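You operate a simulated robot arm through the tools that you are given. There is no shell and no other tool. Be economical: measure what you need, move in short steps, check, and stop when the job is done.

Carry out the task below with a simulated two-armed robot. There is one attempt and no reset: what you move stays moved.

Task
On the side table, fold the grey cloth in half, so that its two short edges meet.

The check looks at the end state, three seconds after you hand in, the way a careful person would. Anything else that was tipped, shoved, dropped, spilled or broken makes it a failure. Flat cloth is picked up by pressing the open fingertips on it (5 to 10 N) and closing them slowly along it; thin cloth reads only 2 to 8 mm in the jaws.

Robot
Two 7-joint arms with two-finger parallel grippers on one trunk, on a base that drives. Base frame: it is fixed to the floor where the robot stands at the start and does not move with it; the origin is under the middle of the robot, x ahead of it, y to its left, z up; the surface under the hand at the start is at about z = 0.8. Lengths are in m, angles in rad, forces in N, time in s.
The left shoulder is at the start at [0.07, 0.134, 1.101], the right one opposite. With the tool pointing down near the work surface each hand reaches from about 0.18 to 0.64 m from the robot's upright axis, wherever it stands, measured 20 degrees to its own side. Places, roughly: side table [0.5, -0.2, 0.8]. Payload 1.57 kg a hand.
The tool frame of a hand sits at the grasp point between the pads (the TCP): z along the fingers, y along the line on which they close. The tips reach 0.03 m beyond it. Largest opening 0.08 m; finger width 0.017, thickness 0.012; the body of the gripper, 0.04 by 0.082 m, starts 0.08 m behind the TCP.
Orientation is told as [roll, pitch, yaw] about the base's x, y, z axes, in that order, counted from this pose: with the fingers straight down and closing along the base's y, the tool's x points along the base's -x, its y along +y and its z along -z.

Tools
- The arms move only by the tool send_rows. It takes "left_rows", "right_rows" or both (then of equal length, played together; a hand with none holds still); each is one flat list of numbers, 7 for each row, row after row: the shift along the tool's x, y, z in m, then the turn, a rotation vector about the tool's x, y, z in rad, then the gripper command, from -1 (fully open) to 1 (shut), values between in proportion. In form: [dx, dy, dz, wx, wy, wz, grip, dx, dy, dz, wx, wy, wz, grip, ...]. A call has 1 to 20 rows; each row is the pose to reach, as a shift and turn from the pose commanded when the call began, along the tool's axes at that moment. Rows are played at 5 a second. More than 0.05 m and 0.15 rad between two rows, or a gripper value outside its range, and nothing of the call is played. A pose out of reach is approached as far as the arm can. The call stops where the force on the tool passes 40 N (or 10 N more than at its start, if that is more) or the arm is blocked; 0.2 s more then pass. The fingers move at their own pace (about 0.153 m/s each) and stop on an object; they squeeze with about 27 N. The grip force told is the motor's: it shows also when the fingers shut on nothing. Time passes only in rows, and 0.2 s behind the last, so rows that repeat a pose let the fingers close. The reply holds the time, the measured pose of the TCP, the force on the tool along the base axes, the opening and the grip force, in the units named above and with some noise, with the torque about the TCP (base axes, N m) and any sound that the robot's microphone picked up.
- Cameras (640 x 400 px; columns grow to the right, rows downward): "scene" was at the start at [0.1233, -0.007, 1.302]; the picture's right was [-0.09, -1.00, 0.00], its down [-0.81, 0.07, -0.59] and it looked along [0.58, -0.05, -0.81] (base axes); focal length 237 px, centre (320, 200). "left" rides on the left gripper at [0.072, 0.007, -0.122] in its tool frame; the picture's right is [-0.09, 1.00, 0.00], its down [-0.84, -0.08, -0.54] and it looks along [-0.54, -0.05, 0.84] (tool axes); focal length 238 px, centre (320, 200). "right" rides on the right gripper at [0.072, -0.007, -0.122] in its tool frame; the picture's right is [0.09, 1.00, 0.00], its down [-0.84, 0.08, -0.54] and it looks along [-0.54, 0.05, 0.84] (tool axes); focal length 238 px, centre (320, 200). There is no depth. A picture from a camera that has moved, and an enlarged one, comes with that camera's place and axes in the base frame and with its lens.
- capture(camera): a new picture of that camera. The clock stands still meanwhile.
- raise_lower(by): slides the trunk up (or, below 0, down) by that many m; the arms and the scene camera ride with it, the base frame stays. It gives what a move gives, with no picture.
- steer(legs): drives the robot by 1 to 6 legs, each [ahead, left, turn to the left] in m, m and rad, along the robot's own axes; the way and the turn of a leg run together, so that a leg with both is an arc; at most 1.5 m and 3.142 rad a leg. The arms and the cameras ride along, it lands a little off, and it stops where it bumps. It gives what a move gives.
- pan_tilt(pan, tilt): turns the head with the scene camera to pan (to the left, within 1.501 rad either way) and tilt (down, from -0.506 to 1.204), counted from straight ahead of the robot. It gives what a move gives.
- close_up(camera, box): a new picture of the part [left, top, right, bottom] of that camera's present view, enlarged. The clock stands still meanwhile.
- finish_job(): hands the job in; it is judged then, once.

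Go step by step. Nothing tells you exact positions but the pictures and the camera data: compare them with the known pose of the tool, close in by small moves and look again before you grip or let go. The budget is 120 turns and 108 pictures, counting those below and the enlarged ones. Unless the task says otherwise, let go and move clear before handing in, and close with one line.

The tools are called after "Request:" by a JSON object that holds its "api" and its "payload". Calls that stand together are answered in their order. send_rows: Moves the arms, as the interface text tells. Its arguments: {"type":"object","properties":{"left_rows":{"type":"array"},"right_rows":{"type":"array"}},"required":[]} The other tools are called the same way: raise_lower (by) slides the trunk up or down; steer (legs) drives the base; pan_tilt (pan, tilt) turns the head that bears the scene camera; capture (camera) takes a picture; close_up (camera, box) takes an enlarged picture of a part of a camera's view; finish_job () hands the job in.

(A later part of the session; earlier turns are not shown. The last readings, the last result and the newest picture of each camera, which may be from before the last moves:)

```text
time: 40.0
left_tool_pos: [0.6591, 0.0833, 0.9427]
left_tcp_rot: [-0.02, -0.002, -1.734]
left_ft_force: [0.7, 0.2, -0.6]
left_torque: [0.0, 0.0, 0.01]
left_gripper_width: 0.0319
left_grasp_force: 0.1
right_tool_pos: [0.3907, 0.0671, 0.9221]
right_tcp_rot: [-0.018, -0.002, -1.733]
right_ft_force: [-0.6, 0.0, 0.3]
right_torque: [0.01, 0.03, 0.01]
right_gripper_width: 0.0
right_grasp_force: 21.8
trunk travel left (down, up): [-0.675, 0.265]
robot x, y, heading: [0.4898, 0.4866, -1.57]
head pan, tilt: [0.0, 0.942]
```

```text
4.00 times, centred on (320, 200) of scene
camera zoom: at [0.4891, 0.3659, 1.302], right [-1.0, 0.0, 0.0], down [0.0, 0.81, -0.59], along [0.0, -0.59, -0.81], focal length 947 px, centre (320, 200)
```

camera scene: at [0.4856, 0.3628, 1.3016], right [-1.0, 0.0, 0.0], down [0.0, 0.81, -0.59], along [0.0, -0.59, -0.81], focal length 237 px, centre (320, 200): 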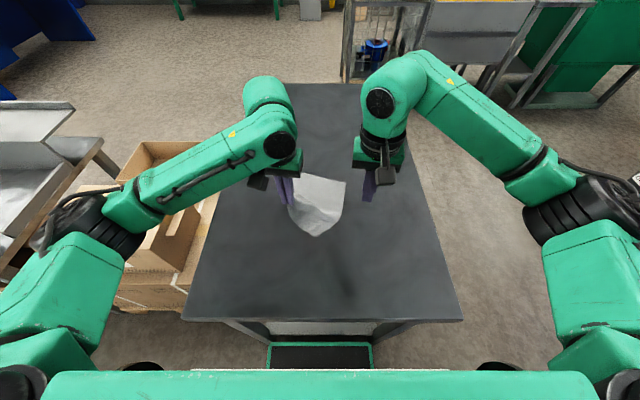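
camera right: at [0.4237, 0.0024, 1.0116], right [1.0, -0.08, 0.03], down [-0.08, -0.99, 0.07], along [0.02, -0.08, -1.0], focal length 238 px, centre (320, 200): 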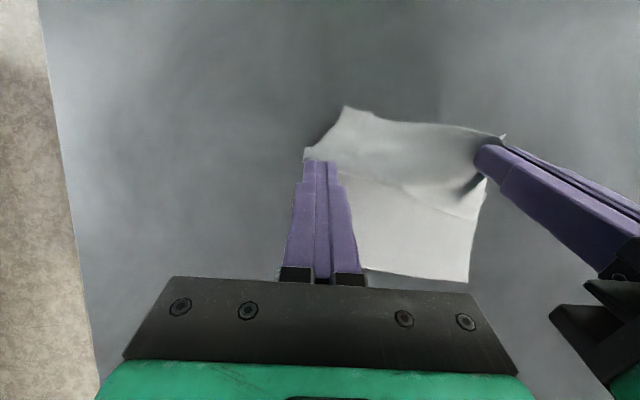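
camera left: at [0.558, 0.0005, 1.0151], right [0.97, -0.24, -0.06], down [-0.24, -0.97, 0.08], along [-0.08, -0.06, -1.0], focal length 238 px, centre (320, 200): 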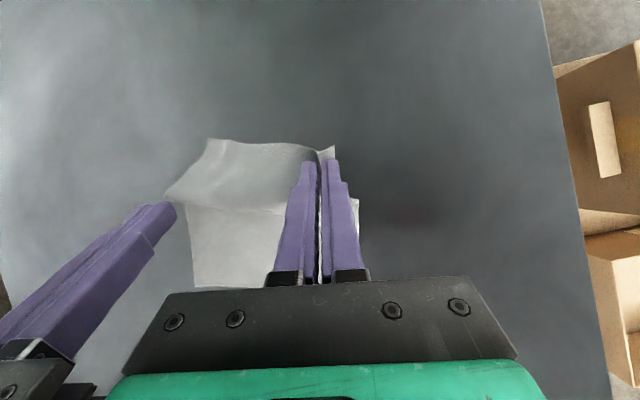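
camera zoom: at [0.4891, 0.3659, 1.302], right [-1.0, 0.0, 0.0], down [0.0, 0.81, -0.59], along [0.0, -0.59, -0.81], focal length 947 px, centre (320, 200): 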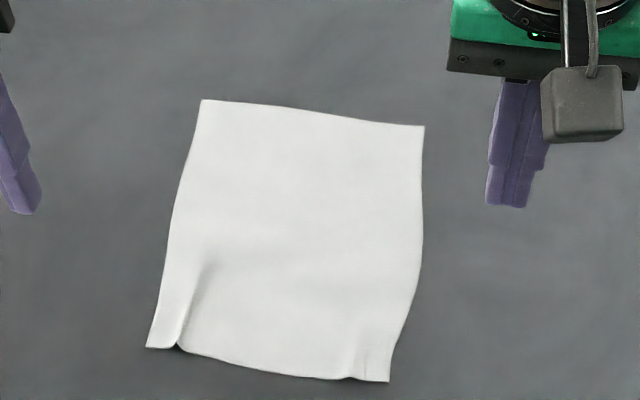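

The cloth relaxed flat again, with its far edge from (0.417, −0.063) to (0.573, −0.088). This time I'll fold the far edge toward me, which lets the fingers tilt forward within reach; first I hover both hands over the far edge with the same yaw.

Request:
{"api": "send_rows", "payload": {"left_rows": [-0.03, -0.014, 0.0, 0, 0, 0, 0.25, -0.06, -0.028, 0.01, 0, 0, 0, 0.25, -0.09, -0.042, 0.02, 0, 0, 0, 0.25, -0.12, -0.056, 0.04, 0, 0, 0, 0.25, -0.15, -0.07, 0.05, 0, 0, 0, 0.25, -0.173, -0.084, 0.063, 0, 0, 0, 0.25, -0.173, -0.084, 0.063, 0, 0, 0, 0.25], "right_rows": [-0.02, 0.012, 0.0, 0, 0, 0, 0.25, -0.04, 0.024, 0.01, 0, 0, 0, 0.25, -0.06, 0.036, 0.02, 0, 0, 0, 0.25, -0.08, 0.048, 0.03, 0, 0, 0, 0.25, -0.1, 0.06, 0.035, 0, 0, 0, 0.25, -0.1136, 0.0735, 0.042, 0, 0, 0, 0.25, -0.1136, 0.0735, 0.042, 0, 0, 0, 0.25]}}

Request:
{"api": "close_up", "payload": {"camera": "scene", "box": [240, 130, 400, 230]}}

Request:
{"api": "capture", "payload": {"camera": "right"}}

Request:
{"api": "capture", "payload": {"camera": "left"}}

```text
time: 41.6
left_tool_pos: [0.5457, -0.0749, 0.88]
left_tcp_rot: [-0.017, -0.001, -1.735]
left_ft_force: [0.0, -0.2, -0.2]
left_torque: [-0.02, -0.01, -0.01]
left_gripper_width: 0.0299
left_grasp_force: 0.1
right_tool_pos: [0.4435, -0.0586, 0.8806]
right_tcp_rot: [-0.018, -0.001, -1.734]
right_ft_force: [0.2, 1.6, 0.3]
right_torque: [-0.02, 0.01, 0.02]
right_gripper_width: 0.0302
right_grasp_force: 0.1
trunk travel left (down, up): [-0.675, 0.265]
robot x, y, heading: [0.4849, 0.488, -1.57]
head pan, tilt: [0.0, 0.942]
```

```text
4.00 times, centred on (320, 180) of scene
camera zoom: at [0.4877, 0.3662, 1.3021], right [-1.0, 0.0, 0.0], down [0.0, 0.81, -0.59], along [0.0, -0.59, -0.81], focal length 947 px, centre (320, 280)
```

zoom: 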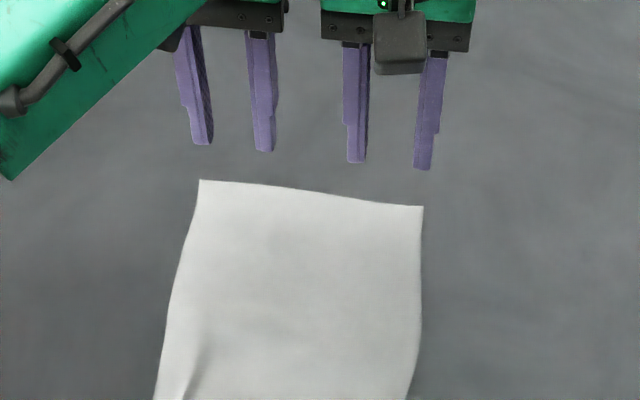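

```text
73 pictures are left
camera right: at [0.451, 0.0141, 1.0001], right [1.0, -0.07, -0.02], down [-0.05, -0.84, 0.54], along [-0.05, -0.54, -0.84], focal length 238 px, centre (320, 200)
```

right: 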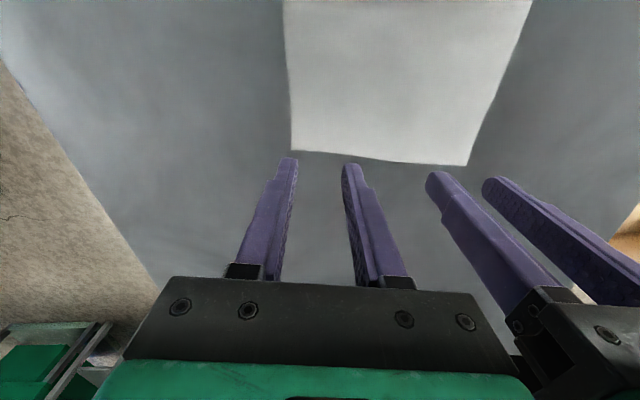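

```text
72 pictures are left
camera left: at [0.5648, -0.004, 1.0019], right [0.97, -0.25, -0.02], down [-0.2, -0.81, 0.54], along [-0.15, -0.52, -0.84], focal length 238 px, centre (320, 200)
```

left: 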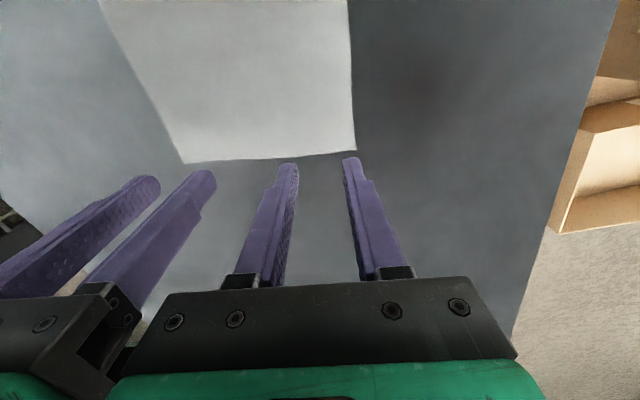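

The far edge is confirmed at (0.417, −0.061)–(0.573, −0.086). I'll shift 4 mm inward and descend to just above the cloth, then make light contact.

Request:
{"api": "send_rows", "payload": {"left_rows": [0.004, 0, 0.02, 0, 0, 0, 0.25, 0.004, 0, 0.035, 0, 0, 0, 0.25, 0.004, 0, 0.044, 0, 0, 0, 0.25, 0.004, 0, 0.047, 0, 0, 0, 0.25, 0.004, 0, 0.0485, 0, 0, 0, 0.25, 0.004, 0, 0.0485, 0, 0, 0, 0.25], "right_rows": [0.004, 0, 0.02, 0, 0, 0, 0.25, 0.004, 0, 0.035, 0, 0, 0, 0.25, 0.004, 0, 0.044, 0, 0, 0, 0.25, 0.004, 0, 0.047, 0, 0, 0, 0.25, 0.004, 0, 0.0485, 0, 0, 0, 0.25, 0.004, 0, 0.0485, 0, 0, 0, 0.25]}}

Request:
{"api": "capture", "payload": {"camera": "right"}}

Request:
{"api": "capture", "payload": {"camera": "left"}}

```text
time: 43.0
left_tool_pos: [0.5443, -0.0703, 0.8318]
left_tcp_rot: [-0.017, -0.002, -1.732]
left_ft_force: [0.2, -0.3, 0.1]
left_torque: [-0.05, -0.06, 0.02]
left_gripper_width: 0.0301
left_grasp_force: 0.0
right_tool_pos: [0.442, -0.0538, 0.8311]
right_tcp_rot: [-0.016, -0.003, -1.734]
right_ft_force: [0.6, -0.8, 0.1]
right_torque: [0.0, 0.0, -0.02]
right_gripper_width: 0.03
right_grasp_force: 0.0
trunk travel left (down, up): [-0.675, 0.265]
robot x, y, heading: [0.4882, 0.4895, -1.572]
head pan, tilt: [0.0, 0.942]
```

```text
71 pictures are left
camera right: at [0.4503, 0.0183, 0.9515], right [1.0, -0.07, -0.02], down [-0.05, -0.84, 0.54], along [-0.05, -0.54, -0.84], focal length 238 px, centre (320, 200)
```

right: 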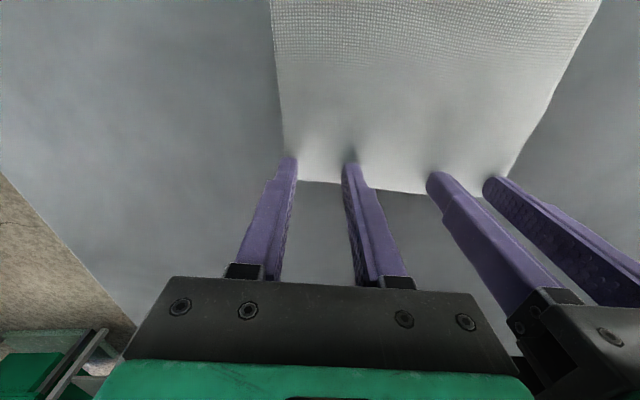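

```text
70 pictures are left
camera left: at [0.5645, -0.0001, 0.9537], right [0.97, -0.25, -0.02], down [-0.2, -0.81, 0.54], along [-0.15, -0.52, -0.84], focal length 238 px, centre (320, 200)
```

left: 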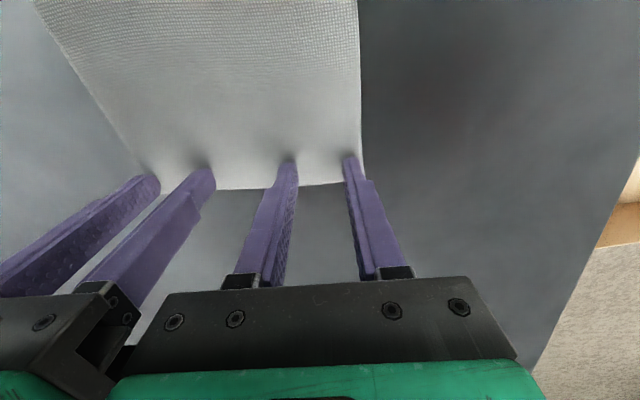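

The hands are well placed, and there is no contact yet. I'll press in half-millimetre steps.

Request:
{"api": "send_rows", "payload": {"left_rows": [0.001, 0, 0.0006, 0, 0, 0, 0.25, 0.001, 0, 0.0012, 0, 0, 0, 0.25, 0.001, 0, 0.0016, 0, 0, 0, 0.25], "right_rows": [0.001, 0.001, 0.0006, 0, 0, 0, 0.25, 0.001, 0.001, 0.0012, 0, 0, 0, 0.25, 0.001, 0.001, 0.0016, 0, 0, 0, 0.25]}}

```text
time: 43.9
left_tool_pos: [0.5443, -0.0693, 0.8317]
left_tcp_rot: [-0.018, -0.004, -1.734]
left_ft_force: [0.2, -1.1, 5.6]
left_torque: [-0.06, -0.11, -0.01]
left_gripper_width: 0.0302
left_grasp_force: 0.1
right_tool_pos: [0.4442, -0.052, 0.8319]
right_tcp_rot: [-0.017, -0.006, -1.736]
right_ft_force: [-0.6, -2.5, 8.8]
right_torque: [-0.05, -0.22, -0.04]
right_gripper_width: 0.03
right_grasp_force: 0.0
trunk travel left (down, up): [-0.675, 0.265]
robot x, y, heading: [0.483, 0.4872, -1.57]
head pan, tilt: [0.0, 0.942]
```

Contact is 6 N on the left and 9 N on the right. I'll add a touch of pressure and close slowly.

Request:
{"api": "send_rows", "payload": {"left_rows": [0, 0, 0.0006, 0, 0, 0, 0.25, 0, 0, 0.0006, 0, 0, 0, 0.32, 0, 0, 0.0006, 0, 0, 0, 0.39, 0, 0, 0.0006, 0, 0, 0, 0.46, 0, 0, 0.0005, 0, 0, 0, 0.53, 0, 0, 0.0004, 0, 0, 0, 0.6, 0, 0, 0.0003, 0, 0, 0, 0.67, 0, 0, 0.0002, 0, 0, 0, 0.74, 0, 0, 0, 0, 0, 0, 0.81, 0, 0, 0, 0, 0, 0, 0.88, 0, 0, 0, 0, 0, 0, 1, 0, 0, 0, 0, 0, 0, 1, 0, 0, 0, 0, 0, 0, 1], "right_rows": [0, 0, 0.0004, 0, 0, 0, 0.25, 0, 0, 0.0005, 0, 0, 0, 0.32, 0, 0, 0.0005, 0, 0, 0, 0.39, 0, 0, 0.0005, 0, 0, 0, 0.46, 0, 0, 0.0005, 0, 0, 0, 0.53, 0, 0, 0.0005, 0, 0, 0, 0.6, 0, 0, 0.0004, 0, 0, 0, 0.67, 0, 0, 0.0002, 0, 0, 0, 0.74, 0, 0, 0, 0, 0, 0, 0.81, 0, 0, 0, 0, 0, 0, 0.88, 0, 0, 0, 0, 0, 0, 1, 0, 0, 0, 0, 0, 0, 1, 0, 0, 0, 0, 0, 0, 1]}}

Request:
{"api": "capture", "payload": {"camera": "right"}}

Request:
{"api": "capture", "payload": {"camera": "left"}}

```text
time: 46.6
left_tool_pos: [0.5441, -0.0691, 0.8314]
left_tcp_rot: [-0.018, -0.001, -1.733]
left_ft_force: [0.2, 0.6, 4.3]
left_torque: [0.04, 0.0, 0.0]
left_gripper_width: 0.0001
left_grasp_force: 22.2
right_tool_pos: [0.4424, -0.0515, 0.8311]
right_tcp_rot: [-0.015, -0.004, -1.735]
right_ft_force: [-0.5, -0.5, 8.5]
right_torque: [-0.03, -0.06, 0.0]
right_gripper_width: 0.002
right_grasp_force: 23.2
trunk travel left (down, up): [-0.675, 0.265]
robot x, y, heading: [0.4897, 0.4882, -1.574]
head pan, tilt: [0.0, 0.942]
```

```text
69 pictures are left
camera right: at [0.4503, 0.0202, 0.951], right [1.0, -0.07, -0.02], down [-0.05, -0.84, 0.54], along [-0.05, -0.54, -0.84], focal length 238 px, centre (320, 200)
```

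right: 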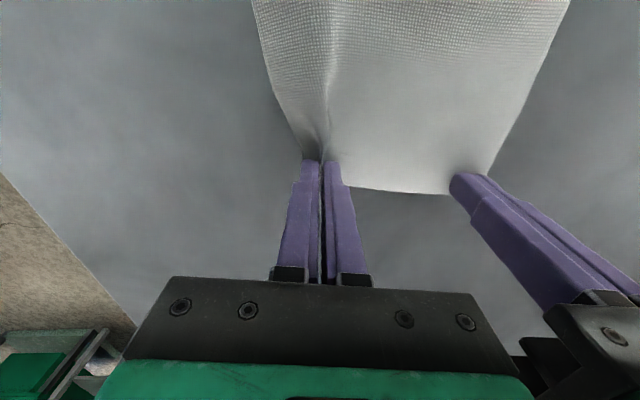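

```text
68 pictures are left
camera left: at [0.5651, 0.0018, 0.9532], right [0.97, -0.25, -0.02], down [-0.2, -0.81, 0.54], along [-0.15, -0.52, -0.84], focal length 238 px, centre (320, 200)
```

left: 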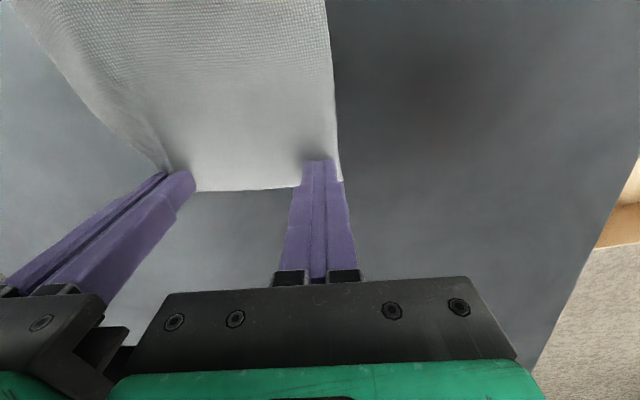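

The right hand has the cloth and the left slipped, with the left corner pulled in to x≈0.556. I'll redo the left 11 mm further inward with a narrower opening and firmer pressure.

Request:
{"api": "send_rows", "payload": {"left_rows": [0, 0, -0.008, 0, 0, 0, 1, 0, -0.011, -0.008, 0, 0, 0, 0.4, 0, -0.011, -0.004, 0, 0, 0, 0.4, 0, -0.011, 0.0, 0, 0, 0, 0.4, 0, -0.011, 0.0009, 0, 0, 0, 0.4, 0, -0.011, 0.0009, 0, 0, 0, 0.4], "right_rows": [0, 0, -0.001, 0, 0, 0, 1, 0, 0, -0.001, 0, 0, 0, 1, 0, 0, -0.001, 0, 0, 0, 1, 0, 0, -0.001, 0, 0, 0, 1, 0, 0, -0.001, 0, 0, 0, 1, 0, 0, -0.001, 0, 0, 0, 1]}}

Request:
{"api": "capture", "payload": {"camera": "left"}}

```text
time: 48.0
left_tool_pos: [0.5363, -0.0679, 0.8338]
left_tcp_rot: [-0.022, -0.009, -1.726]
left_ft_force: [0.1, -0.1, 0.6]
left_torque: [0.03, 0.01, 0.0]
left_gripper_width: 0.0239
left_grasp_force: 0.1
right_tool_pos: [0.4369, -0.0522, 0.8302]
right_tcp_rot: [-0.024, -0.002, -1.752]
right_ft_force: [4.2, -1.8, 25.7]
right_torque: [-0.12, -0.32, -0.02]
right_gripper_width: 0.002
right_grasp_force: 23.3
trunk travel left (down, up): [-0.675, 0.265]
robot x, y, heading: [0.4852, 0.4896, -1.57]
head pan, tilt: [0.0, 0.942]
```

```text
67 pictures are left
camera left: at [0.5573, 0.004, 0.9554], right [0.97, -0.25, -0.02], down [-0.19, -0.81, 0.55], along [-0.15, -0.53, -0.83], focal length 238 px, centre (320, 200)
```

left: 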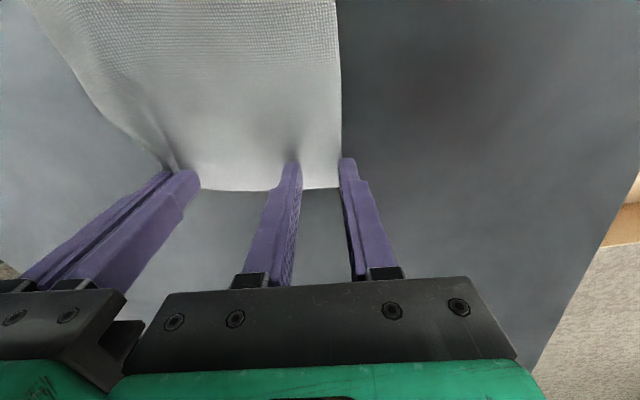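

The hands touch each other at this spacing, and the right hand got pushed. I'll back out, let the cloth relax, and pinch both corners at once, wider apart with a narrower opening.

Request:
{"api": "send_rows", "payload": {"left_rows": [0, 0.01, -0.004, 0, 0, 0, 0.4, 0, 0.014, -0.02, 0, 0, 0, 0.4, 0, 0.02, -0.045, 0, 0, 0, 0.5, 0, 0.02, -0.048, 0, 0, 0, 0.5, 0, 0.02, -0.048, 0, 0, 0, 0.5, 0, 0.02, -0.048, 0, 0, 0, 0.5], "right_rows": [0, 0.0, -0.001, 0, 0, 0, 1, 0, -0.004, -0.002, 0, 0, 0, 0.5, 0, -0.004, -0.004, 0, 0, 0, 0.3, 0, -0.004, -0.02, 0, 0, 0, 0.3, 0, -0.004, -0.048, 0, 0, 0, 0.5, 0, -0.004, -0.048, 0, 0, 0, 0.5]}}

Request:
{"api": "capture", "payload": {"camera": "right"}}

Request:
{"api": "capture", "payload": {"camera": "left"}}

Request:
{"api": "close_up", "payload": {"camera": "scene", "box": [240, 130, 400, 230]}}

```text
time: 49.5
left_tool_pos: [0.5536, -0.0709, 0.8776]
left_tcp_rot: [-0.018, 0.0, -1.733]
left_ft_force: [0.2, 0.3, 0.3]
left_torque: [0.0, -0.02, -0.03]
left_gripper_width: 0.0201
left_grasp_force: 0.1
right_tool_pos: [0.4405, -0.0526, 0.8781]
right_tcp_rot: [-0.015, 0.0, -1.733]
right_ft_force: [0.2, 0.4, 0.4]
right_torque: [0.01, 0.0, 0.01]
right_gripper_width: 0.0201
right_grasp_force: 0.1
trunk travel left (down, up): [-0.675, 0.265]
robot x, y, heading: [0.4932, 0.49, -1.571]
head pan, tilt: [0.0, 0.942]
```

```text
66 pictures are left
camera right: at [0.448, 0.019, 0.9989], right [1.0, -0.07, -0.02], down [-0.05, -0.84, 0.54], along [-0.05, -0.54, -0.84], focal length 238 px, centre (320, 200)
```

right: 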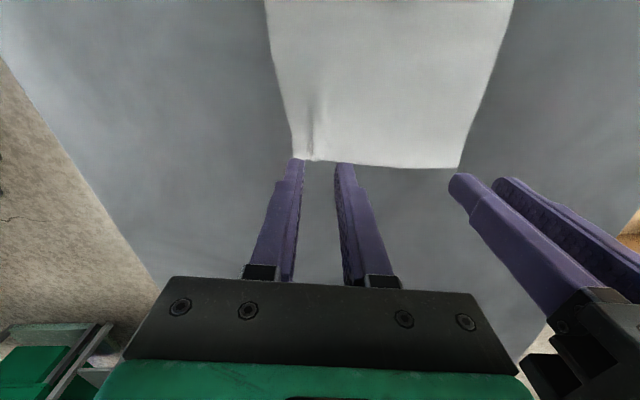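

```text
65 pictures are left
camera left: at [0.5742, -0.0012, 0.9996], right [0.97, -0.25, -0.02], down [-0.2, -0.81, 0.54], along [-0.15, -0.52, -0.84], focal length 238 px, centre (320, 200)
```

left: 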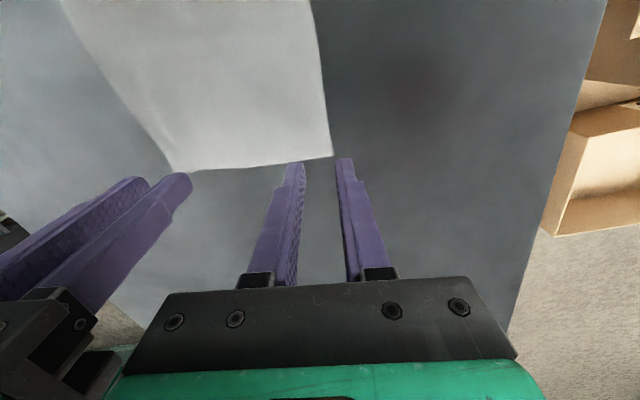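

```text
4.00 times, centred on (320, 180) of scene
camera zoom: at [0.4873, 0.3652, 1.3019], right [-1.0, 0.0, 0.0], down [0.0, 0.81, -0.59], along [0.0, -0.59, -0.81], focal length 947 px, centre (320, 280)
```

zoom: 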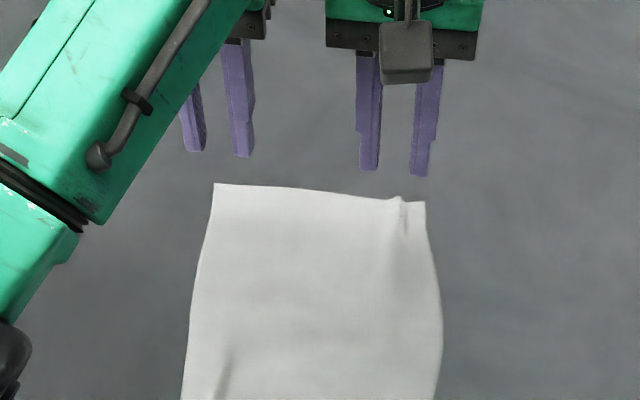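

The corners are now at (0.416, −0.062) and (0.563, −0.082), and a small ridge has stayed at the right corner, which helps. I'll place the hands 22 mm in from each corner, 107 mm apart, and press.

Request:
{"api": "send_rows", "payload": {"left_rows": [-0.001, -0.0125, 0.02, 0, 0, 0, 0.5, -0.001, -0.0125, 0.038, 0, 0, 0, 0.5, -0.001, -0.0125, 0.044, 0, 0, 0, 0.5, -0.001, -0.0125, 0.0465, 0, 0, 0, 0.5, -0.001, -0.0125, 0.0482, 0, 0, 0, 0.5, -0.001, -0.0125, 0.0482, 0, 0, 0, 0.5], "right_rows": [-0.004, -0.0054, 0.02, 0, 0, 0, 0.5, -0.004, -0.0054, 0.038, 0, 0, 0, 0.5, -0.004, -0.0054, 0.044, 0, 0, 0, 0.5, -0.004, -0.0054, 0.0465, 0, 0, 0, 0.5, -0.004, -0.0054, 0.0482, 0, 0, 0, 0.5, -0.004, -0.0054, 0.0482, 0, 0, 0, 0.5]}}

Request:
{"api": "capture", "payload": {"camera": "right"}}

Request:
{"api": "capture", "payload": {"camera": "left"}}

```text
time: 50.9
left_tool_pos: [0.5407, -0.0692, 0.8319]
left_tcp_rot: [-0.019, -0.003, -1.732]
left_ft_force: [0.6, -0.9, 9.4]
left_torque: [-0.04, -0.22, -0.04]
left_gripper_width: 0.0205
left_grasp_force: 0.1
right_tool_pos: [0.4336, -0.0542, 0.8324]
right_tcp_rot: [-0.016, -0.002, -1.734]
right_ft_force: [-0.6, -1.4, 1.5]
right_torque: [-0.03, -0.01, -0.03]
right_gripper_width: 0.0198
right_grasp_force: 0.0
trunk travel left (down, up): [-0.675, 0.265]
robot x, y, heading: [0.4859, 0.4858, -1.573]
head pan, tilt: [0.0, 0.942]
```

```text
63 pictures are left
camera right: at [0.4413, 0.018, 0.9513], right [1.0, -0.07, -0.02], down [-0.05, -0.84, 0.54], along [-0.05, -0.54, -0.84], focal length 238 px, centre (320, 200)
```

right: 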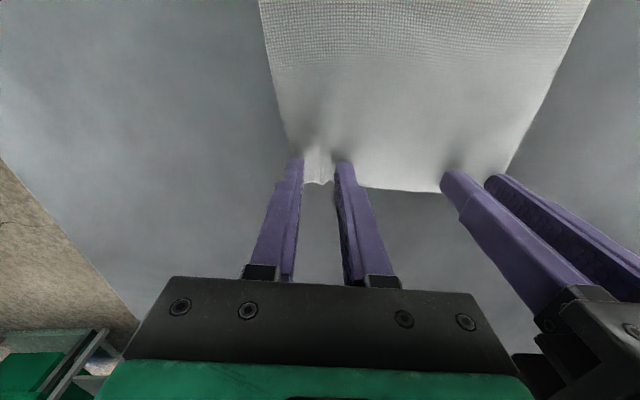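

```text
62 pictures are left
camera left: at [0.5607, 0.001, 0.9531], right [0.97, -0.25, -0.02], down [-0.2, -0.81, 0.55], along [-0.15, -0.53, -0.84], focal length 238 px, centre (320, 200)
```

left: 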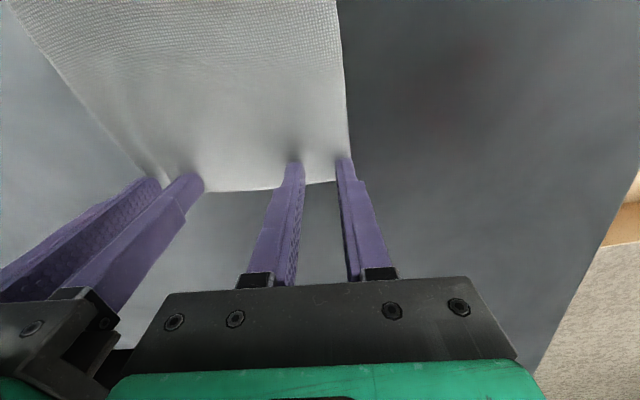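

Both finger pairs straddle the corners nicely. I'll add pressure (more on the right) and close slowly, holding it.

Request:
{"api": "send_rows", "payload": {"left_rows": [0, 0, 0.0004, 0, 0, 0, 0.5, 0, 0, 0.0007, 0, 0, 0, 0.5, 0, 0, 0.0007, 0, 0, 0, 0.55, 0, 0, 0.0008, 0, 0, 0, 0.6, 0, 0, 0.0008, 0, 0, 0, 0.65, 0, 0, 0.0008, 0, 0, 0, 0.7, 0, 0, 0.0008, 0, 0, 0, 0.75, 0, 0, 0.0007, 0, 0, 0, 0.8, 0, 0, 0.0006, 0, 0, 0, 0.85, 0, 0, 0.0004, 0, 0, 0, 0.9, 0, 0, 0.0002, 0, 0, 0, 1, 0, 0, 0, 0, 0, 0, 1, 0, 0, 0, 0, 0, 0, 1], "right_rows": [0, 0, 0.0008, 0, 0, 0, 0.5, 0, 0, 0.0014, 0, 0, 0, 0.5, 0, 0, 0.0016, 0, 0, 0, 0.55, 0, 0, 0.0016, 0, 0, 0, 0.6, 0, 0, 0.0016, 0, 0, 0, 0.65, 0, 0, 0.0016, 0, 0, 0, 0.7, 0, 0, 0.0016, 0, 0, 0, 0.75, 0, 0, 0.0015, 0, 0, 0, 0.8, 0, 0, 0.0013, 0, 0, 0, 0.85, 0, 0, 0.0011, 0, 0, 0, 0.9, 0, 0, 0.0008, 0, 0, 0, 1, 0, 0, 0.0005, 0, 0, 0, 1, 0, 0, 0.0005, 0, 0, 0, 1]}}

Request:
{"api": "capture", "payload": {"camera": "right"}}

Request:
{"api": "capture", "payload": {"camera": "left"}}

```text
time: 53.6
left_tool_pos: [0.5404, -0.0691, 0.8317]
left_tcp_rot: [-0.016, -0.004, -1.732]
left_ft_force: [-0.2, 2.7, 15.5]
left_torque: [0.06, -0.16, -0.02]
left_gripper_width: 0.0001
left_grasp_force: 21.4
right_tool_pos: [0.4342, -0.0529, 0.8321]
right_tcp_rot: [-0.017, -0.004, -1.733]
right_ft_force: [0.9, 0.8, 0.0]
right_torque: [0.03, -0.02, 0.06]
right_gripper_width: 0.0017
right_grasp_force: 23.6
trunk travel left (down, up): [-0.675, 0.265]
robot x, y, heading: [0.485, 0.4888, -1.575]
head pan, tilt: [0.0, 0.942]
```

```text
61 pictures are left
camera right: at [0.4411, 0.0195, 0.9513], right [1.0, -0.07, -0.02], down [-0.05, -0.84, 0.54], along [-0.05, -0.54, -0.84], focal length 238 px, centre (320, 200)
```

right: 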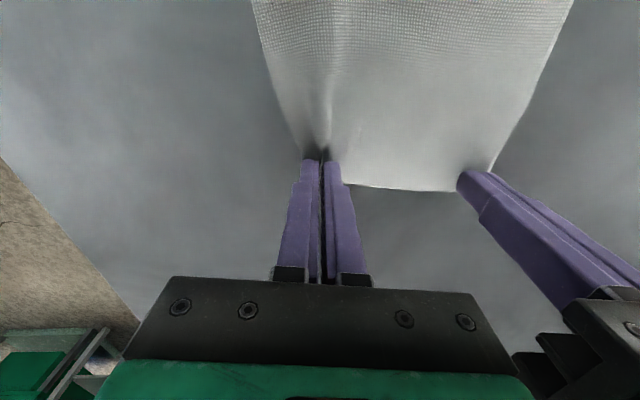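

```text
60 pictures are left
camera left: at [0.5611, 0.0026, 0.9529], right [0.97, -0.25, -0.02], down [-0.2, -0.81, 0.55], along [-0.15, -0.53, -0.84], focal length 238 px, centre (320, 200)
```

left: 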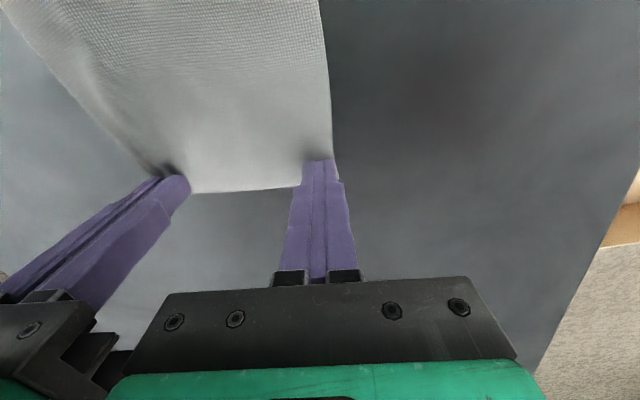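

The right hand is gripping and the left slipped off its corner again (corner now at x≈0.551). To let the left come further in without collision, I'll lift the right tip 4 mm and lean the right hand outward about its tip.

Request:
{"api": "send_rows", "payload": {"left_rows": [0, 0, -0.01, 0, 0, 0, 1, 0, 0.0, -0.02, 0, 0, 0, 0.8, 0, 0.0, -0.03, 0, 0, 0, 0.4, 0, 0, -0.03, 0, 0, 0, 0.4], "right_rows": [0, 0, -0.004, 0, 0, 0, 1, 0, -0.003, -0.004, -0.1, 0, 0, 1, 0, -0.0075, -0.003, -0.25, 0, 0, 1, 0, -0.0075, -0.003, -0.25, 0, 0, 1]}}

Request:
{"api": "capture", "payload": {"camera": "left"}}

Request:
{"api": "close_up", "payload": {"camera": "scene", "box": [240, 110, 400, 210]}}

```text
time: 54.6
left_tool_pos: [0.541, -0.0699, 0.8595]
left_tcp_rot: [-0.018, 0.002, -1.732]
left_ft_force: [0.2, 0.4, 0.2]
left_torque: [-0.02, -0.02, 0.01]
left_gripper_width: 0.0239
left_grasp_force: 0.1
right_tool_pos: [0.4289, -0.0535, 0.8344]
right_tcp_rot: [0.232, -0.001, -1.731]
right_ft_force: [0.1, -0.6, -0.9]
right_torque: [0.0, 0.05, 0.0]
right_gripper_width: 0.0016
right_grasp_force: 23.5
trunk travel left (down, up): [-0.675, 0.265]
robot x, y, heading: [0.486, 0.4891, -1.571]
head pan, tilt: [0.0, 0.942]
```

```text
59 pictures are left
camera left: at [0.5619, 0.0, 0.9818], right [0.97, -0.25, -0.02], down [-0.2, -0.81, 0.54], along [-0.15, -0.52, -0.84], focal length 238 px, centre (320, 200)
```

left: 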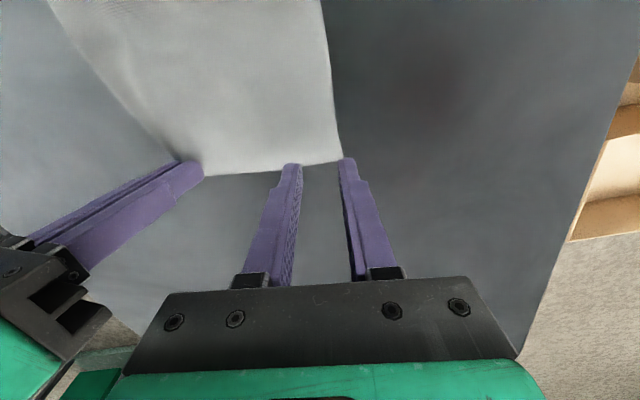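

```text
4.00 times, centred on (320, 160) of scene
camera zoom: at [0.4885, 0.3655, 1.302], right [-1.0, 0.0, 0.0], down [0.0, 0.81, -0.59], along [0.0, -0.59, -0.81], focal length 947 px, centre (320, 360)
```

zoom: 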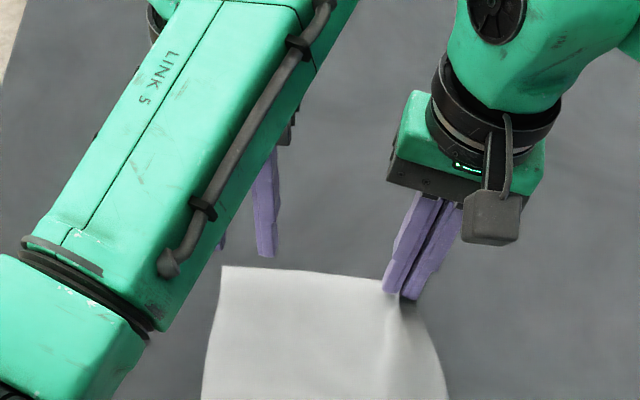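

There is room now. The left corner is at about (0.557, −0.079), so I'll bring the left hand 10 mm inward and press.

Request:
{"api": "send_rows", "payload": {"left_rows": [0.002, -0.01, 0.01, 0, 0, 0, 0.4, 0.002, -0.01, 0.024, 0, 0, 0, 0.4, 0.002, -0.01, 0.028, 0, 0, 0, 0.4, 0.002, -0.01, 0.0305, 0, 0, 0, 0.4, 0.002, -0.01, 0.0305, 0, 0, 0, 0.4]}}

Request:
{"api": "capture", "payload": {"camera": "left"}}

```text
time: 55.9
left_tool_pos: [0.5314, -0.0664, 0.8316]
left_tcp_rot: [-0.015, -0.005, -1.734]
left_ft_force: [0.5, -2.7, 14.1]
left_torque: [-0.07, -0.33, -0.05]
left_gripper_width: 0.0244
left_grasp_force: 0.2
right_tool_pos: [0.4263, -0.0533, 0.8347]
right_tcp_rot: [0.234, -0.002, -1.734]
right_ft_force: [0.4, -1.2, -0.4]
right_torque: [0.02, 0.05, 0.0]
right_gripper_width: 0.0016
right_grasp_force: 23.4
trunk travel left (down, up): [-0.675, 0.265]
robot x, y, heading: [0.4855, 0.4868, -1.572]
head pan, tilt: [0.0, 0.942]
```

```text
57 pictures are left
camera left: at [0.551, 0.0046, 0.953], right [0.97, -0.25, -0.02], down [-0.2, -0.81, 0.55], along [-0.15, -0.53, -0.84], focal length 238 px, centre (320, 200)
```

left: 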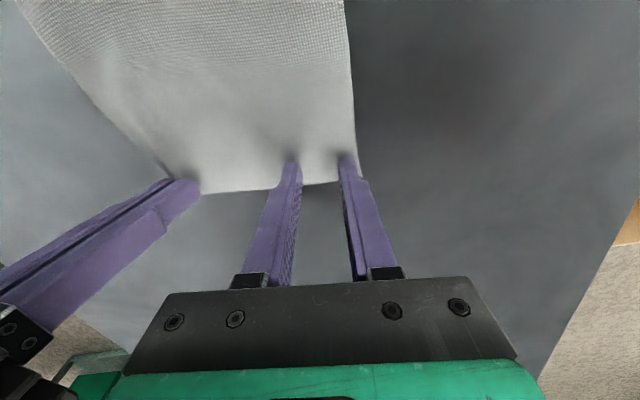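

Both left fingers are on the cloth at 14 N. I'll close them slowly.

Request:
{"api": "send_rows", "payload": {"left_rows": [0, 0, 0, 0, 0, 0, 0.44, 0, 0, 0, 0, 0, 0, 0.48, 0, 0, 0, 0, 0, 0, 0.52, 0, 0, 0, 0, 0, 0, 0.56, 0, 0, 0, 0, 0, 0, 0.6, 0, 0, 0, 0, 0, 0, 0.64, 0, 0, 0, 0, 0, 0, 0.68, 0, 0, 0, 0, 0, 0, 0.72, 0, 0, 0, 0, 0, 0, 0.76, 0, 0, 0, 0, 0, 0, 0.8, 0, 0, 0, 0, 0, 0, 0.84, 0, 0, 0, 0, 0, 0, 0.88, 0, 0, 0, 0, 0, 0, 0.92, 0, 0, 0, 0, 0, 0, 1, 0, 0, 0, 0, 0, 0, 1, 0, 0, 0, 0, 0, 0, 1]}}

Request:
{"api": "capture", "payload": {"camera": "left"}}

```text
time: 59.2
left_tool_pos: [0.5311, -0.0644, 0.8324]
left_tcp_rot: [-0.015, -0.005, -1.734]
left_ft_force: [1.9, -0.2, 22.1]
left_torque: [0.0, -0.22, 0.03]
left_gripper_width: 0.0001
left_grasp_force: 21.7
right_tool_pos: [0.4271, -0.0522, 0.8362]
right_tcp_rot: [0.235, -0.004, -1.732]
right_ft_force: [-0.5, -0.3, -0.3]
right_torque: [0.01, 0.02, 0.01]
right_gripper_width: 0.0016
right_grasp_force: 23.5
trunk travel left (down, up): [-0.675, 0.265]
robot x, y, heading: [0.4912, 0.4903, -1.562]
head pan, tilt: [0.0, 0.942]
```

```text
56 pictures are left
camera left: at [0.5517, 0.0062, 0.9528], right [0.97, -0.25, -0.02], down [-0.2, -0.81, 0.55], along [-0.15, -0.53, -0.84], focal length 238 px, centre (320, 200)
```

left: 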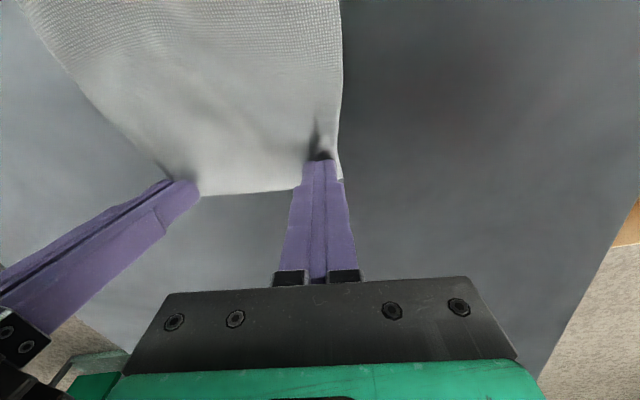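

It slipped again. The torque shows that nearly all the load was on the outer finger, because this hand is rolled by 0.018 rad. I'll lift, open, level the roll and look.

Request:
{"api": "send_rows", "payload": {"left_rows": [0, 0, -0.015, 0, 0, 0, 1, 0, 0, -0.025, -0.01, 0, 0, 0.4, 0, 0, -0.025, -0.02, 0, 0, 0.4, 0, 0, -0.025, -0.02, 0, 0, 0.4]}}

Request:
{"api": "capture", "payload": {"camera": "left"}}

```text
time: 60.2
left_tool_pos: [0.5314, -0.0668, 0.8548]
left_tcp_rot: [0.004, -0.001, -1.735]
left_ft_force: [-0.5, 0.6, -0.1]
left_torque: [0.0, -0.03, 0.02]
left_gripper_width: 0.024
left_grasp_force: 0.2
right_tool_pos: [0.4267, -0.0532, 0.8332]
right_tcp_rot: [0.234, -0.002, -1.732]
right_ft_force: [0.3, -0.2, 0.5]
right_torque: [-0.04, 0.02, 0.04]
right_gripper_width: 0.0018
right_grasp_force: 23.1
trunk travel left (down, up): [-0.675, 0.265]
robot x, y, heading: [0.4854, 0.4884, -1.574]
head pan, tilt: [0.0, 0.942]
```

```text
55 pictures are left
camera left: at [0.5495, 0.0039, 0.9763], right [0.97, -0.25, 0.0], down [-0.21, -0.81, 0.54], along [-0.13, -0.53, -0.84], focal length 238 px, centre (320, 200)
```

left: 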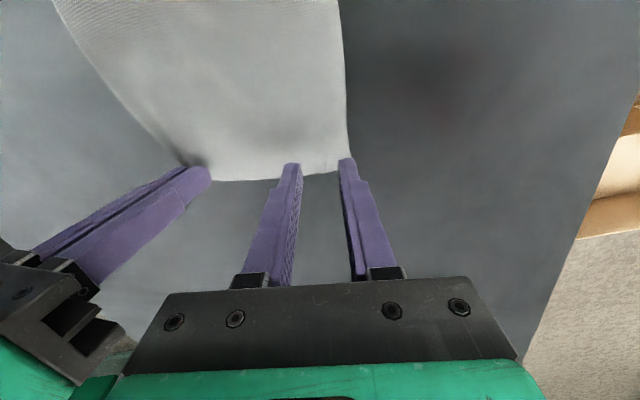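

The left hand is level now, and the corner is at about (0.553, −0.085). I'll shift 4 mm inward and press again.

Request:
{"api": "send_rows", "payload": {"left_rows": [-0.001, -0.004, 0.01, 0, 0, 0, 0.4, -0.001, -0.004, 0.02, 0, 0, 0, 0.4, -0.001, -0.004, 0.024, 0, 0, 0, 0.4, -0.001, -0.004, 0.0253, 0, 0, 0, 0.4, -0.001, -0.004, 0.0253, 0, 0, 0, 0.4]}}

```text
time: 61.5
left_tool_pos: [0.5265, -0.0661, 0.8312]
left_tcp_rot: [0.006, -0.006, -1.734]
left_ft_force: [1.4, -2.7, 13.3]
left_torque: [-0.05, 0.1, 0.03]
left_gripper_width: 0.0237
left_grasp_force: 0.0
right_tool_pos: [0.4273, -0.0525, 0.8344]
right_tcp_rot: [0.234, -0.002, -1.733]
right_ft_force: [0.4, 1.2, 0.3]
right_torque: [0.01, 0.03, -0.02]
right_gripper_width: 0.0014
right_grasp_force: 23.4
trunk travel left (down, up): [-0.675, 0.265]
robot x, y, heading: [0.4873, 0.4915, -1.57]
head pan, tilt: [0.0, 0.942]
```

The load is nearly balanced now (torque 0.1). I'll close with slight relief as the ridge builds.

Request:
{"api": "send_rows", "payload": {"left_rows": [0, 0, 0, 0.004, 0, 0, 0.45, 0, 0, 0, 0.004, 0, 0, 0.5, 0, 0, 0, 0.004, 0, 0, 0.56, 0, 0, 0, 0.004, 0, 0, 0.62, 0, 0, -0.0002, 0.004, 0, 0, 0.68, 0, 0, -0.0004, 0.004, 0, 0, 0.74, 0, 0, -0.0006, 0.004, 0, 0, 0.8, 0, 0, -0.0008, 0.004, 0, 0, 0.86, 0, 0, -0.0008, 0.004, 0, 0, 0.92, 0, 0, -0.0008, 0.004, 0, 0, 1, 0, 0, -0.0008, 0.004, 0, 0, 1, 0, 0, -0.0008, 0.004, 0, 0, 1]}}

Request:
{"api": "capture", "payload": {"camera": "left"}}

```text
time: 64.0
left_tool_pos: [0.528, -0.0648, 0.8323]
left_tcp_rot: [-0.001, -0.001, -1.733]
left_ft_force: [0.5, -0.8, 17.1]
left_torque: [-0.07, 0.04, 0.03]
left_gripper_width: 0.0001
left_grasp_force: 21.2
right_tool_pos: [0.427, -0.0521, 0.8349]
right_tcp_rot: [0.232, -0.002, -1.735]
right_ft_force: [1.6, -0.8, -0.4]
right_torque: [0.0, -0.01, 0.04]
right_gripper_width: 0.0015
right_grasp_force: 23.2
trunk travel left (down, up): [-0.675, 0.265]
robot x, y, heading: [0.4861, 0.4894, -1.569]
head pan, tilt: [0.0, 0.942]
```

```text
54 pictures are left
camera left: at [0.546, 0.0056, 0.9533], right [0.97, -0.25, 0.0], down [-0.21, -0.81, 0.55], along [-0.14, -0.53, -0.84], focal length 238 px, centre (320, 200)
```

left: 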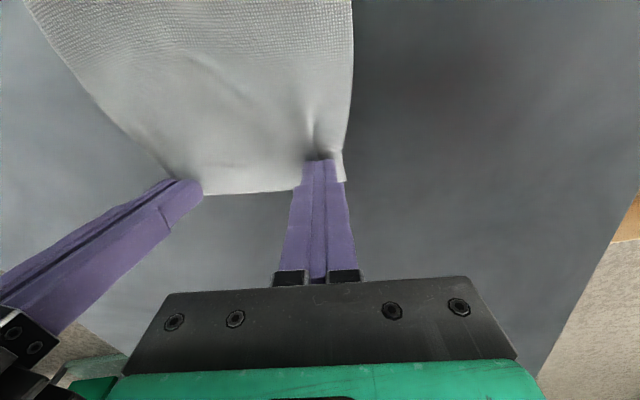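

It slipped again: a short span seems too stiff to buckle, and the earlier successes used a wider opening or an existing ridge. I'll retry with a wider opening of 0.038.

Request:
{"api": "send_rows", "payload": {"left_rows": [0, 0, -0.01, 0, 0, 0, 1, 0, 0, -0.02, 0, 0, 0, 0.05, 0, 0, -0.02, 0, 0, 0, 0.05, 0, 0, -0.02, 0, 0, 0, 0.05]}}

Request:
{"api": "capture", "payload": {"camera": "left"}}

```text
time: 65.0
left_tool_pos: [0.5275, -0.0662, 0.8505]
left_tcp_rot: [-0.001, 0.001, -1.734]
left_ft_force: [-0.1, 0.5, -0.7]
left_torque: [-0.01, 0.01, 0.03]
left_gripper_width: 0.0379
left_grasp_force: 0.0
right_tool_pos: [0.4276, -0.0531, 0.834]
right_tcp_rot: [0.233, -0.002, -1.732]
right_ft_force: [0.3, 0.7, 0.4]
right_torque: [0.02, 0.01, 0.0]
right_gripper_width: 0.0018
right_grasp_force: 23.3
trunk travel left (down, up): [-0.675, 0.265]
robot x, y, heading: [0.4834, 0.4839, -1.57]
head pan, tilt: [0.0, 0.942]
```

```text
53 pictures are left
camera left: at [0.5459, 0.0038, 0.9722], right [0.97, -0.25, 0.0], down [-0.21, -0.81, 0.54], along [-0.14, -0.52, -0.84], focal length 238 px, centre (320, 200)
```

left: 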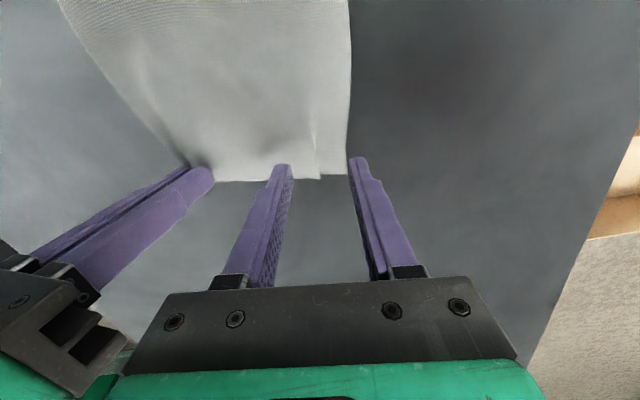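

A ridge has stayed right at the centre of the left jaws, as it did on the right before that succeeded. I'll pinch there with a 0.022 opening.

Request:
{"api": "send_rows", "payload": {"left_rows": [0, -0.0025, 0.01, 0, 0, 0, 0.45, 0, -0.0025, 0.016, 0, 0, 0, 0.45, 0, -0.0025, 0.019, 0, 0, 0, 0.45, 0, -0.0025, 0.0206, 0, 0, 0, 0.45, 0, -0.0025, 0.0206, 0, 0, 0, 0.45, 0, -0.0025, 0.0206, 0, 0, 0, 0.5, 0, -0.0025, 0.0206, 0, 0, 0, 0.56, 0, -0.0025, 0.0204, 0, 0, 0, 0.62, 0, -0.0025, 0.0202, 0, 0, 0, 0.68, 0, -0.0025, 0.02, 0, 0, 0, 0.74, 0, -0.0025, 0.0197, 0, 0, 0, 0.8, 0, -0.0025, 0.0194, 0, 0, 0, 0.86, 0, -0.0025, 0.019, 0, 0, 0, 0.92, 0, -0.0025, 0.019, 0, 0, 0, 1, 0, -0.0025, 0.019, 0, 0, 0, 1, 0, -0.0025, 0.019, 0, 0, 0, 1]}}

Request:
{"api": "capture", "payload": {"camera": "left"}}

```text
time: 68.5
left_tool_pos: [0.5241, -0.0658, 0.8304]
left_tcp_rot: [-0.002, -0.001, -1.734]
left_ft_force: [-9.5, 1.9, 10.6]
left_torque: [0.03, 0.31, 0.05]
left_gripper_width: 0.0021
left_grasp_force: 23.4
right_tool_pos: [0.4276, -0.0524, 0.8338]
right_tcp_rot: [0.233, -0.002, -1.731]
right_ft_force: [9.7, -1.6, -0.4]
right_torque: [-0.03, -0.29, 0.03]
right_gripper_width: 0.0018
right_grasp_force: 23.1
trunk travel left (down, up): [-0.675, 0.265]
robot x, y, heading: [0.4883, 0.4886, -1.572]
head pan, tilt: [0.0, 0.942]
```

```text
52 pictures are left
camera left: at [0.543, 0.0054, 0.9532], right [0.97, -0.25, 0.0], down [-0.21, -0.81, 0.54], along [-0.14, -0.53, -0.84], focal length 238 px, centre (320, 200)
```

left: 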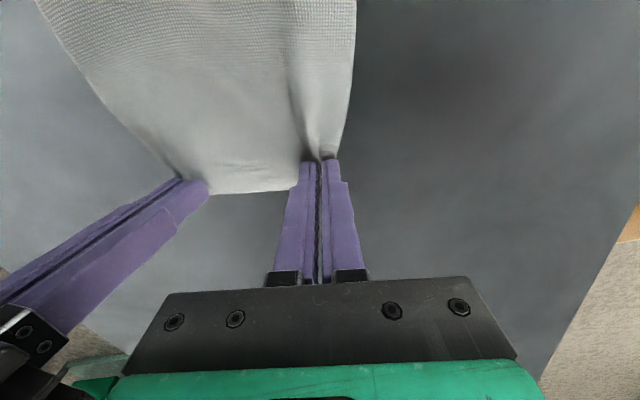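

Both hands now hold the far edge (2.1 and 1.8 mm). I'll ease the sideways pull and lift along the start of the arc toward me.

Request:
{"api": "send_rows", "payload": {"left_rows": [0, -0.001, -0.005, 0, 0, 0, 1, 0.002, -0.001, -0.015, 0, 0, 0, 1, 0.0065, -0.001, -0.03, 0, -0.05, 0, 1, 0.017, -0.001, -0.043, 0, -0.1, 0, 1, 0.0295, -0.001, -0.0547, 0, -0.15, 0, 1, 0.0295, -0.001, -0.0547, 0, -0.15, 0, 1], "right_rows": [0, 0.003, -0.005, 0, 0, 0, 1, 0.002, 0.0057, -0.0145, 0, 0, 0, 1, 0.0065, 0.0094, -0.0291, 0, -0.0485, -0.0124, 1, 0.017, 0.0126, -0.0417, 0, -0.097, -0.0247, 1, 0.0295, 0.0155, -0.053, 0, -0.145, -0.037, 1, 0.0295, 0.0155, -0.053, 0, -0.145, -0.037, 1]}}

Request:
{"api": "close_up", "payload": {"camera": "scene", "box": [240, 130, 400, 230]}}

Request:
{"api": "capture", "payload": {"camera": "left"}}

```text
time: 69.8
left_tool_pos: [0.55, -0.0485, 0.8876]
left_tcp_rot: [0.026, -0.164, -1.709]
left_ft_force: [-35.8, 9.2, 1.0]
left_torque: [0.28, 1.08, -0.41]
left_gripper_width: 0.0016
left_grasp_force: 22.9
right_tool_pos: [0.4377, -0.0268, 0.8893]
right_tcp_rot: [0.243, -0.155, -1.729]
right_ft_force: [35.5, -10.1, -1.8]
right_torque: [-0.28, -0.98, 0.15]
right_gripper_width: 0.002
right_grasp_force: 23.3
trunk travel left (down, up): [-0.675, 0.265]
robot x, y, heading: [0.489, 0.4883, -1.572]
head pan, tilt: [0.0, 0.942]
```

```text
4.00 times, centred on (320, 180) of scene
camera zoom: at [0.487, 0.3647, 1.3019], right [-1.0, 0.0, 0.0], down [0.0, 0.81, -0.59], along [0.0, -0.59, -0.81], focal length 947 px, centre (320, 280)
```

zoom: 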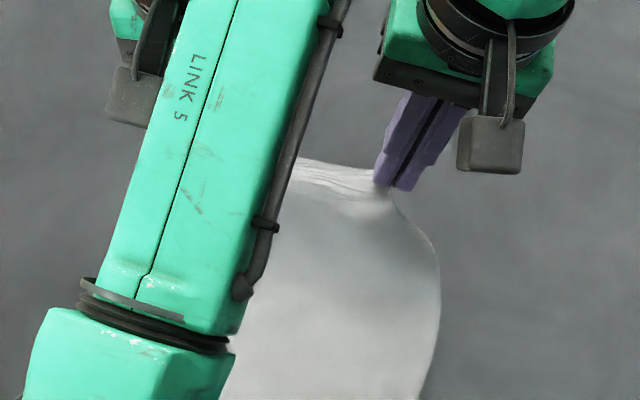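

```text
50 pictures are left
camera left: at [0.5661, 0.0417, 0.9959], right [0.97, -0.22, 0.04], down [-0.19, -0.72, 0.67], along [-0.12, -0.66, -0.74], focal length 238 px, centre (320, 200)
```

left: 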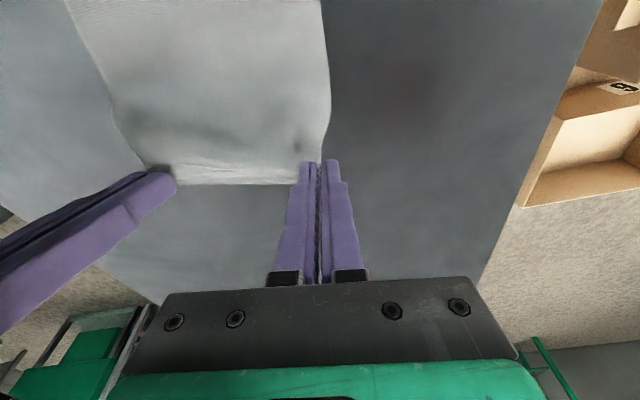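

There is 36 N of sideways tension: the two arms are touching somewhere above the hands and forcing each other apart. I'll look at the whole arrangement before moving.

Request:
{"api": "capture", "payload": {"camera": "scene"}}

Request:
{"api": "close_up", "payload": {"camera": "scene", "box": [200, 60, 440, 210]}}

```text
49 pictures are left
camera scene: at [0.487, 0.3647, 1.3019], right [-1.0, 0.0, 0.0], down [0.0, 0.81, -0.59], along [0.0, -0.59, -0.81], focal length 237 px, centre (320, 200)
```

scene: 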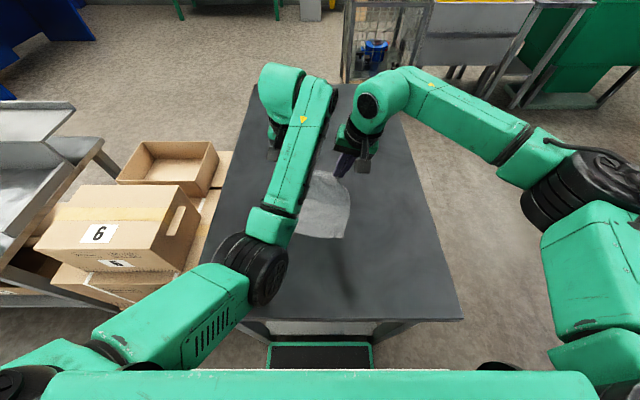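

```text
2.67 times, centred on (320, 135) of scene
camera zoom: at [0.487, 0.3647, 1.3019], right [-1.0, 0.0, 0.0], down [0.0, 0.81, -0.59], along [0.0, -0.59, -0.81], focal length 632 px, centre (320, 373)
```

zoom: 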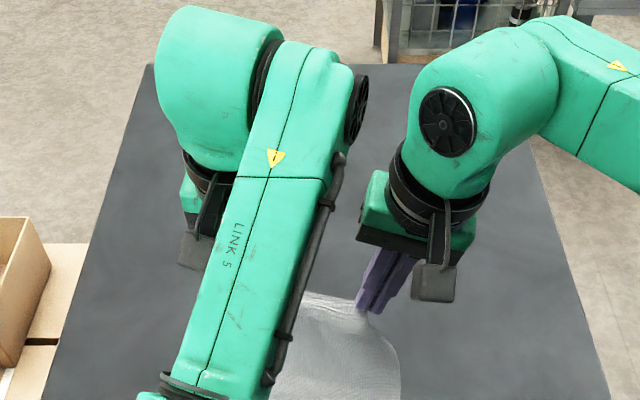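

The left elbow has swung inward, so its wrist crowds the right hand. I'll test whether moving the right hand slightly inward, then the left, relieves the tension.

Request:
{"api": "send_rows", "payload": {"left_rows": [0, -0.003, 0, 0, 0, 0, 1, 0, -0.005, 0, 0, 0, 0, 1, 0, -0.005, 0, 0, 0, 0, 1]}}

```text
time: 70.7
left_tool_pos: [0.5479, -0.0461, 0.885]
left_tcp_rot: [0.033, -0.16, -1.706]
left_ft_force: [-27.6, 7.2, 1.5]
left_torque: [0.22, 0.92, -0.34]
left_gripper_width: 0.0015
left_grasp_force: 23.3
right_tool_pos: [0.4346, -0.0256, 0.8891]
right_tcp_rot: [0.238, -0.153, -1.733]
right_ft_force: [28.5, -6.8, -1.5]
right_torque: [-0.22, -0.79, 0.15]
right_gripper_width: 0.0017
right_grasp_force: 23.1
trunk travel left (down, up): [-0.675, 0.265]
robot x, y, heading: [0.4859, 0.4902, -1.572]
head pan, tilt: [0.0, 0.942]
```

The contact is confirmed: the left pushes the right. I'll lean the right hand further outward about its tip to clear the left wrist.

Request:
{"api": "send_rows", "payload": {"right_rows": [0, -0.002, 0, -0.07, 0, 0, 1, 0, -0.004, 0, -0.14, 0, 0, 1, 0, -0.006, 0.0006, -0.2, 0, 0, 1, 0, -0.006, 0.0006, -0.2, 0, 0, 1]}}

Request:
{"api": "close_up", "payload": {"camera": "scene", "box": [200, 60, 440, 210]}}

```text
time: 71.7
left_tool_pos: [0.5471, -0.0459, 0.8834]
left_tcp_rot: [0.034, -0.154, -1.707]
left_ft_force: [-29.5, 6.6, 3.1]
left_torque: [0.17, 0.99, -0.35]
left_gripper_width: 0.0017
left_grasp_force: 22.8
right_tool_pos: [0.4302, -0.0254, 0.8873]
right_tcp_rot: [0.437, -0.152, -1.73]
right_ft_force: [29.7, -7.7, -2.8]
right_torque: [-0.18, -0.8, 0.09]
right_gripper_width: 0.0016
right_grasp_force: 23.3
trunk travel left (down, up): [-0.675, 0.265]
robot x, y, heading: [0.4884, 0.4886, -1.568]
head pan, tilt: [0.0, 0.942]
```

```text
2.67 times, centred on (320, 135) of scene
camera zoom: at [0.4877, 0.3656, 1.302], right [-1.0, 0.0, 0.0], down [0.0, 0.81, -0.59], along [0.0, -0.59, -0.81], focal length 632 px, centre (320, 373)
```

zoom: 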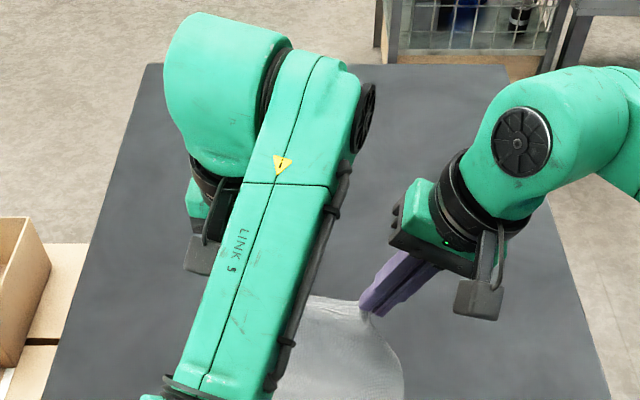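

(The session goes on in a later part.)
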